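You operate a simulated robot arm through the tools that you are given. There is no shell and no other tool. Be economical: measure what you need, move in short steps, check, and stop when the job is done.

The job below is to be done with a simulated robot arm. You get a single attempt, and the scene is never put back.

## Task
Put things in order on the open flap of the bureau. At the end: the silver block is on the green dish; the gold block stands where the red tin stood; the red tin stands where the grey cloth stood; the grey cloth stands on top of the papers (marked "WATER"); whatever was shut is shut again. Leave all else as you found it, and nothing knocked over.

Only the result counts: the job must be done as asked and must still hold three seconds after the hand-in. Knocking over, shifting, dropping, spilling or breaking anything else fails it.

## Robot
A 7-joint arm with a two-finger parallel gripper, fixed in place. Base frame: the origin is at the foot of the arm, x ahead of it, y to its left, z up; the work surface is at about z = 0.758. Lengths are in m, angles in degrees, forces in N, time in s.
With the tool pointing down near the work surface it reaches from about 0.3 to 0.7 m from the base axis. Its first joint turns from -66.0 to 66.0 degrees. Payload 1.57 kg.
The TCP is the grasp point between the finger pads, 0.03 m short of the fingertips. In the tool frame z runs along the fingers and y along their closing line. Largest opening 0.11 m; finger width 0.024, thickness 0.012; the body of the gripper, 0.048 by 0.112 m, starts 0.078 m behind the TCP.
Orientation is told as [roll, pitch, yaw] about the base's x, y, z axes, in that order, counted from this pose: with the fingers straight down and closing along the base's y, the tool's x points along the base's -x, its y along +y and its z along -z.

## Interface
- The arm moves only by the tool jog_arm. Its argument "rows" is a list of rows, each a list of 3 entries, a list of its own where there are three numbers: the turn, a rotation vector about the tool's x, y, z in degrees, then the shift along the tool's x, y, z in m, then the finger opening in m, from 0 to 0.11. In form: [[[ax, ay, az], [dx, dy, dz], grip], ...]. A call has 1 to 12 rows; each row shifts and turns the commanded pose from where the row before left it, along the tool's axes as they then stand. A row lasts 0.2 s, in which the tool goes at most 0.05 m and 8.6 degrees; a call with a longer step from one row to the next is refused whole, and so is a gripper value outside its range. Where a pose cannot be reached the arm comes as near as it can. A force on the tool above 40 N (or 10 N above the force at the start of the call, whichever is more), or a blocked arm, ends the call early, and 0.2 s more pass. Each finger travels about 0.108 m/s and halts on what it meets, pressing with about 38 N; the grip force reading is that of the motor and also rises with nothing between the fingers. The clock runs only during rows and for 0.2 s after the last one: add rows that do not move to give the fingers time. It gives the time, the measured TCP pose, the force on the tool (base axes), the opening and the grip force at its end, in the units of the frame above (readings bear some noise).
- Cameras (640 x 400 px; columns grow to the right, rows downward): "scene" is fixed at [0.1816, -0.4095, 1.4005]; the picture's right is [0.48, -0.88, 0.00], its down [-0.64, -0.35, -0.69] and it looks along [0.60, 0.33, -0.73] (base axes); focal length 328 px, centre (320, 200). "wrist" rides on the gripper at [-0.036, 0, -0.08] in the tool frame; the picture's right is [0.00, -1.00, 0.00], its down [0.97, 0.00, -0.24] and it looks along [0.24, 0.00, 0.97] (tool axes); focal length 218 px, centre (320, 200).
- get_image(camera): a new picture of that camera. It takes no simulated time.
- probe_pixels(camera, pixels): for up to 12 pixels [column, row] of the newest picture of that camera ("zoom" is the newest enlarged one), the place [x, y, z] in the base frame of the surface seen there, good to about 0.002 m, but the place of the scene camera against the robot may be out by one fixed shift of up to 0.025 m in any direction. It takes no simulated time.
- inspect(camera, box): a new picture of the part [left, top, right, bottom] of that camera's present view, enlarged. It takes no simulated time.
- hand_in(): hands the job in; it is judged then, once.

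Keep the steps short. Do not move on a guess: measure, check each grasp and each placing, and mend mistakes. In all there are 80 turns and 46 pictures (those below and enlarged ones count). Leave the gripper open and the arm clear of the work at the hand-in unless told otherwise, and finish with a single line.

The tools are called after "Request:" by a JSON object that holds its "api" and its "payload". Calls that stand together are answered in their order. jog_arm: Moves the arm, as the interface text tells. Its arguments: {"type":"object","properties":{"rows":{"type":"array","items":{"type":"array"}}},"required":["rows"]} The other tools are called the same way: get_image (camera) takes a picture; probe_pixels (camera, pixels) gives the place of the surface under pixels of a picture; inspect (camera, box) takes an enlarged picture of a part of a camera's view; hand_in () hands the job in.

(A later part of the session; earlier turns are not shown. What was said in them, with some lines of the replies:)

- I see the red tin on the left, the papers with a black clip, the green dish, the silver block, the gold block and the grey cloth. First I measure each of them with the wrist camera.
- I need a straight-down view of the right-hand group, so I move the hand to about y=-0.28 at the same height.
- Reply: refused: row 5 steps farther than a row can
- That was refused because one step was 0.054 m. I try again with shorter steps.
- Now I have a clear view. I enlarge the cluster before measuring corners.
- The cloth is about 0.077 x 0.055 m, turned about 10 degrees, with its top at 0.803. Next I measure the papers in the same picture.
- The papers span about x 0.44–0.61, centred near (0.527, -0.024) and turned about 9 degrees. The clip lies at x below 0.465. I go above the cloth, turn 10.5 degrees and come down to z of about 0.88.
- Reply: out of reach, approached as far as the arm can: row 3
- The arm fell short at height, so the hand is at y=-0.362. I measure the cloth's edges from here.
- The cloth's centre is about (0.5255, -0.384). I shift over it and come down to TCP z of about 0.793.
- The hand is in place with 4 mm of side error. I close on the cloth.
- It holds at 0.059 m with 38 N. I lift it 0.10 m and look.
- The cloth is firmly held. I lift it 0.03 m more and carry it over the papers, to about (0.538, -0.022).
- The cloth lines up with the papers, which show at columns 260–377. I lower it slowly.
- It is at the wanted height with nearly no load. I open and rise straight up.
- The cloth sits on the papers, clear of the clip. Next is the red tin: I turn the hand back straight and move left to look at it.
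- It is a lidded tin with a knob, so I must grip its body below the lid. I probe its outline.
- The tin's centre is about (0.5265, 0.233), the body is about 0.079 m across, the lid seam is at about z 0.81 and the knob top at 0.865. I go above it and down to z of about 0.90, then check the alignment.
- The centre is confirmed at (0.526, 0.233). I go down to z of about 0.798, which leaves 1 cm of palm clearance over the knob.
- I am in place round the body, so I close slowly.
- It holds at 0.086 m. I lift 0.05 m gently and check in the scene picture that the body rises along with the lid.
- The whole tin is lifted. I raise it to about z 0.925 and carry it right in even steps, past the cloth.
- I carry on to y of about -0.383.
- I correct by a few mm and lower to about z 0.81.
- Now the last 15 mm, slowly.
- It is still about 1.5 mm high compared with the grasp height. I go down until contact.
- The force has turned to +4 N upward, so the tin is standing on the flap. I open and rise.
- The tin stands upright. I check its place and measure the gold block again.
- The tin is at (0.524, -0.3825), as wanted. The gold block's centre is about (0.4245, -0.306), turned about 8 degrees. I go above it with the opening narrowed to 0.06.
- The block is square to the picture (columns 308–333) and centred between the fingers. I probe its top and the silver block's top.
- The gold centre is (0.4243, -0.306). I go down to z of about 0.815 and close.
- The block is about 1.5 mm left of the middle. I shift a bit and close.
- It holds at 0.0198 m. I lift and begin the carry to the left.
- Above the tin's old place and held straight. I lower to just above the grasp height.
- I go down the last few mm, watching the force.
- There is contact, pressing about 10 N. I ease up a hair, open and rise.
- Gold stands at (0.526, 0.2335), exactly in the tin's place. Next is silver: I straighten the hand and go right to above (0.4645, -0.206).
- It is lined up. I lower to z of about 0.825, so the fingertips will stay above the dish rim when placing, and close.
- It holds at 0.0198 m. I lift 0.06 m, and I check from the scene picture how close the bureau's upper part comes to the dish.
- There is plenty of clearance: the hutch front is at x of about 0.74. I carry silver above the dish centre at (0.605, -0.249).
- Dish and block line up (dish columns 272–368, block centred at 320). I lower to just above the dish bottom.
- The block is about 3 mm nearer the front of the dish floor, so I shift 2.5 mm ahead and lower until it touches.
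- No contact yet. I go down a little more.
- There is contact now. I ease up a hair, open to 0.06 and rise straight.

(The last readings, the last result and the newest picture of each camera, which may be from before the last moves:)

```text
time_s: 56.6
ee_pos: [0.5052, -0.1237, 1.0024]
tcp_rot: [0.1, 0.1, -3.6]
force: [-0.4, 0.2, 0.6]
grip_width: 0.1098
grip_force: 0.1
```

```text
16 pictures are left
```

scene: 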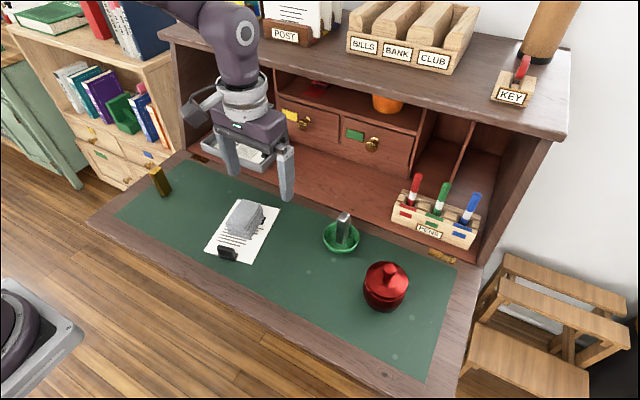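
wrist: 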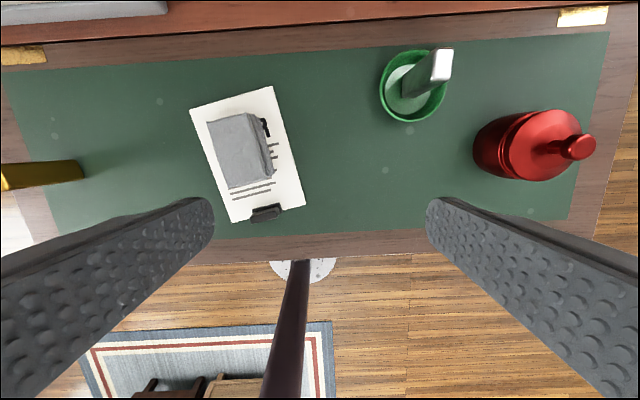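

Everything looks right: silver stands in the dish and both drawers are still shut. I check the settled state with an enlarged view and a probe.

Request:
{"api": "inspect", "payload": {"camera": "wrist", "box": [180, 30, 480, 220]}}

Request:
{"api": "probe_pixels", "payload": {"camera": "wrist", "pixels": [[442, 66], [382, 92], [440, 100], [408, 120], [240, 150], [576, 147], [410, 53]]}}

```text
2.11 times, centred on (330, 125) of wrist
```

zoom: 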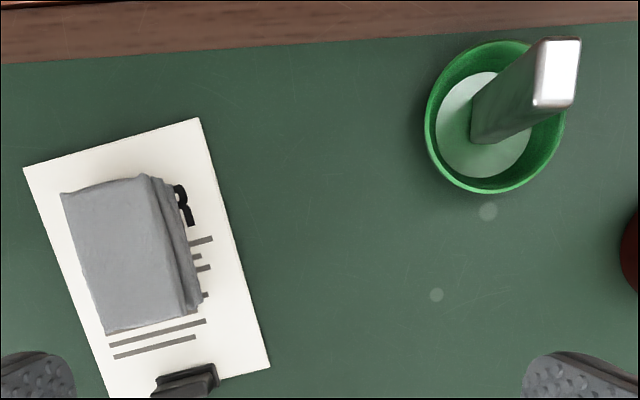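

```text
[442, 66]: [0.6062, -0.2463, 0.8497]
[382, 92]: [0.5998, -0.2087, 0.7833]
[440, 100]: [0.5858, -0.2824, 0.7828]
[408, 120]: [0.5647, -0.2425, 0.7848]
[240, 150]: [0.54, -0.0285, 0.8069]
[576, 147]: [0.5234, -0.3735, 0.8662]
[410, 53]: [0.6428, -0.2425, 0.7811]
```

Silver's top is at z 0.850, upright at (0.606, -0.246). The dish has not moved, the cloth rests fully on the papers, and the arm is clear with the gripper open. I hand in.

Request:
{"api": "hand_in", "payload": {}}

```text
The job is handed in.
```

The job is handed in: silver block on the green dish, gold block where the tin stood, red tin where the cloth stood, grey cloth on the "WATER" papers, the drawers were never opened, and in the last pictures nothing was knocked over.
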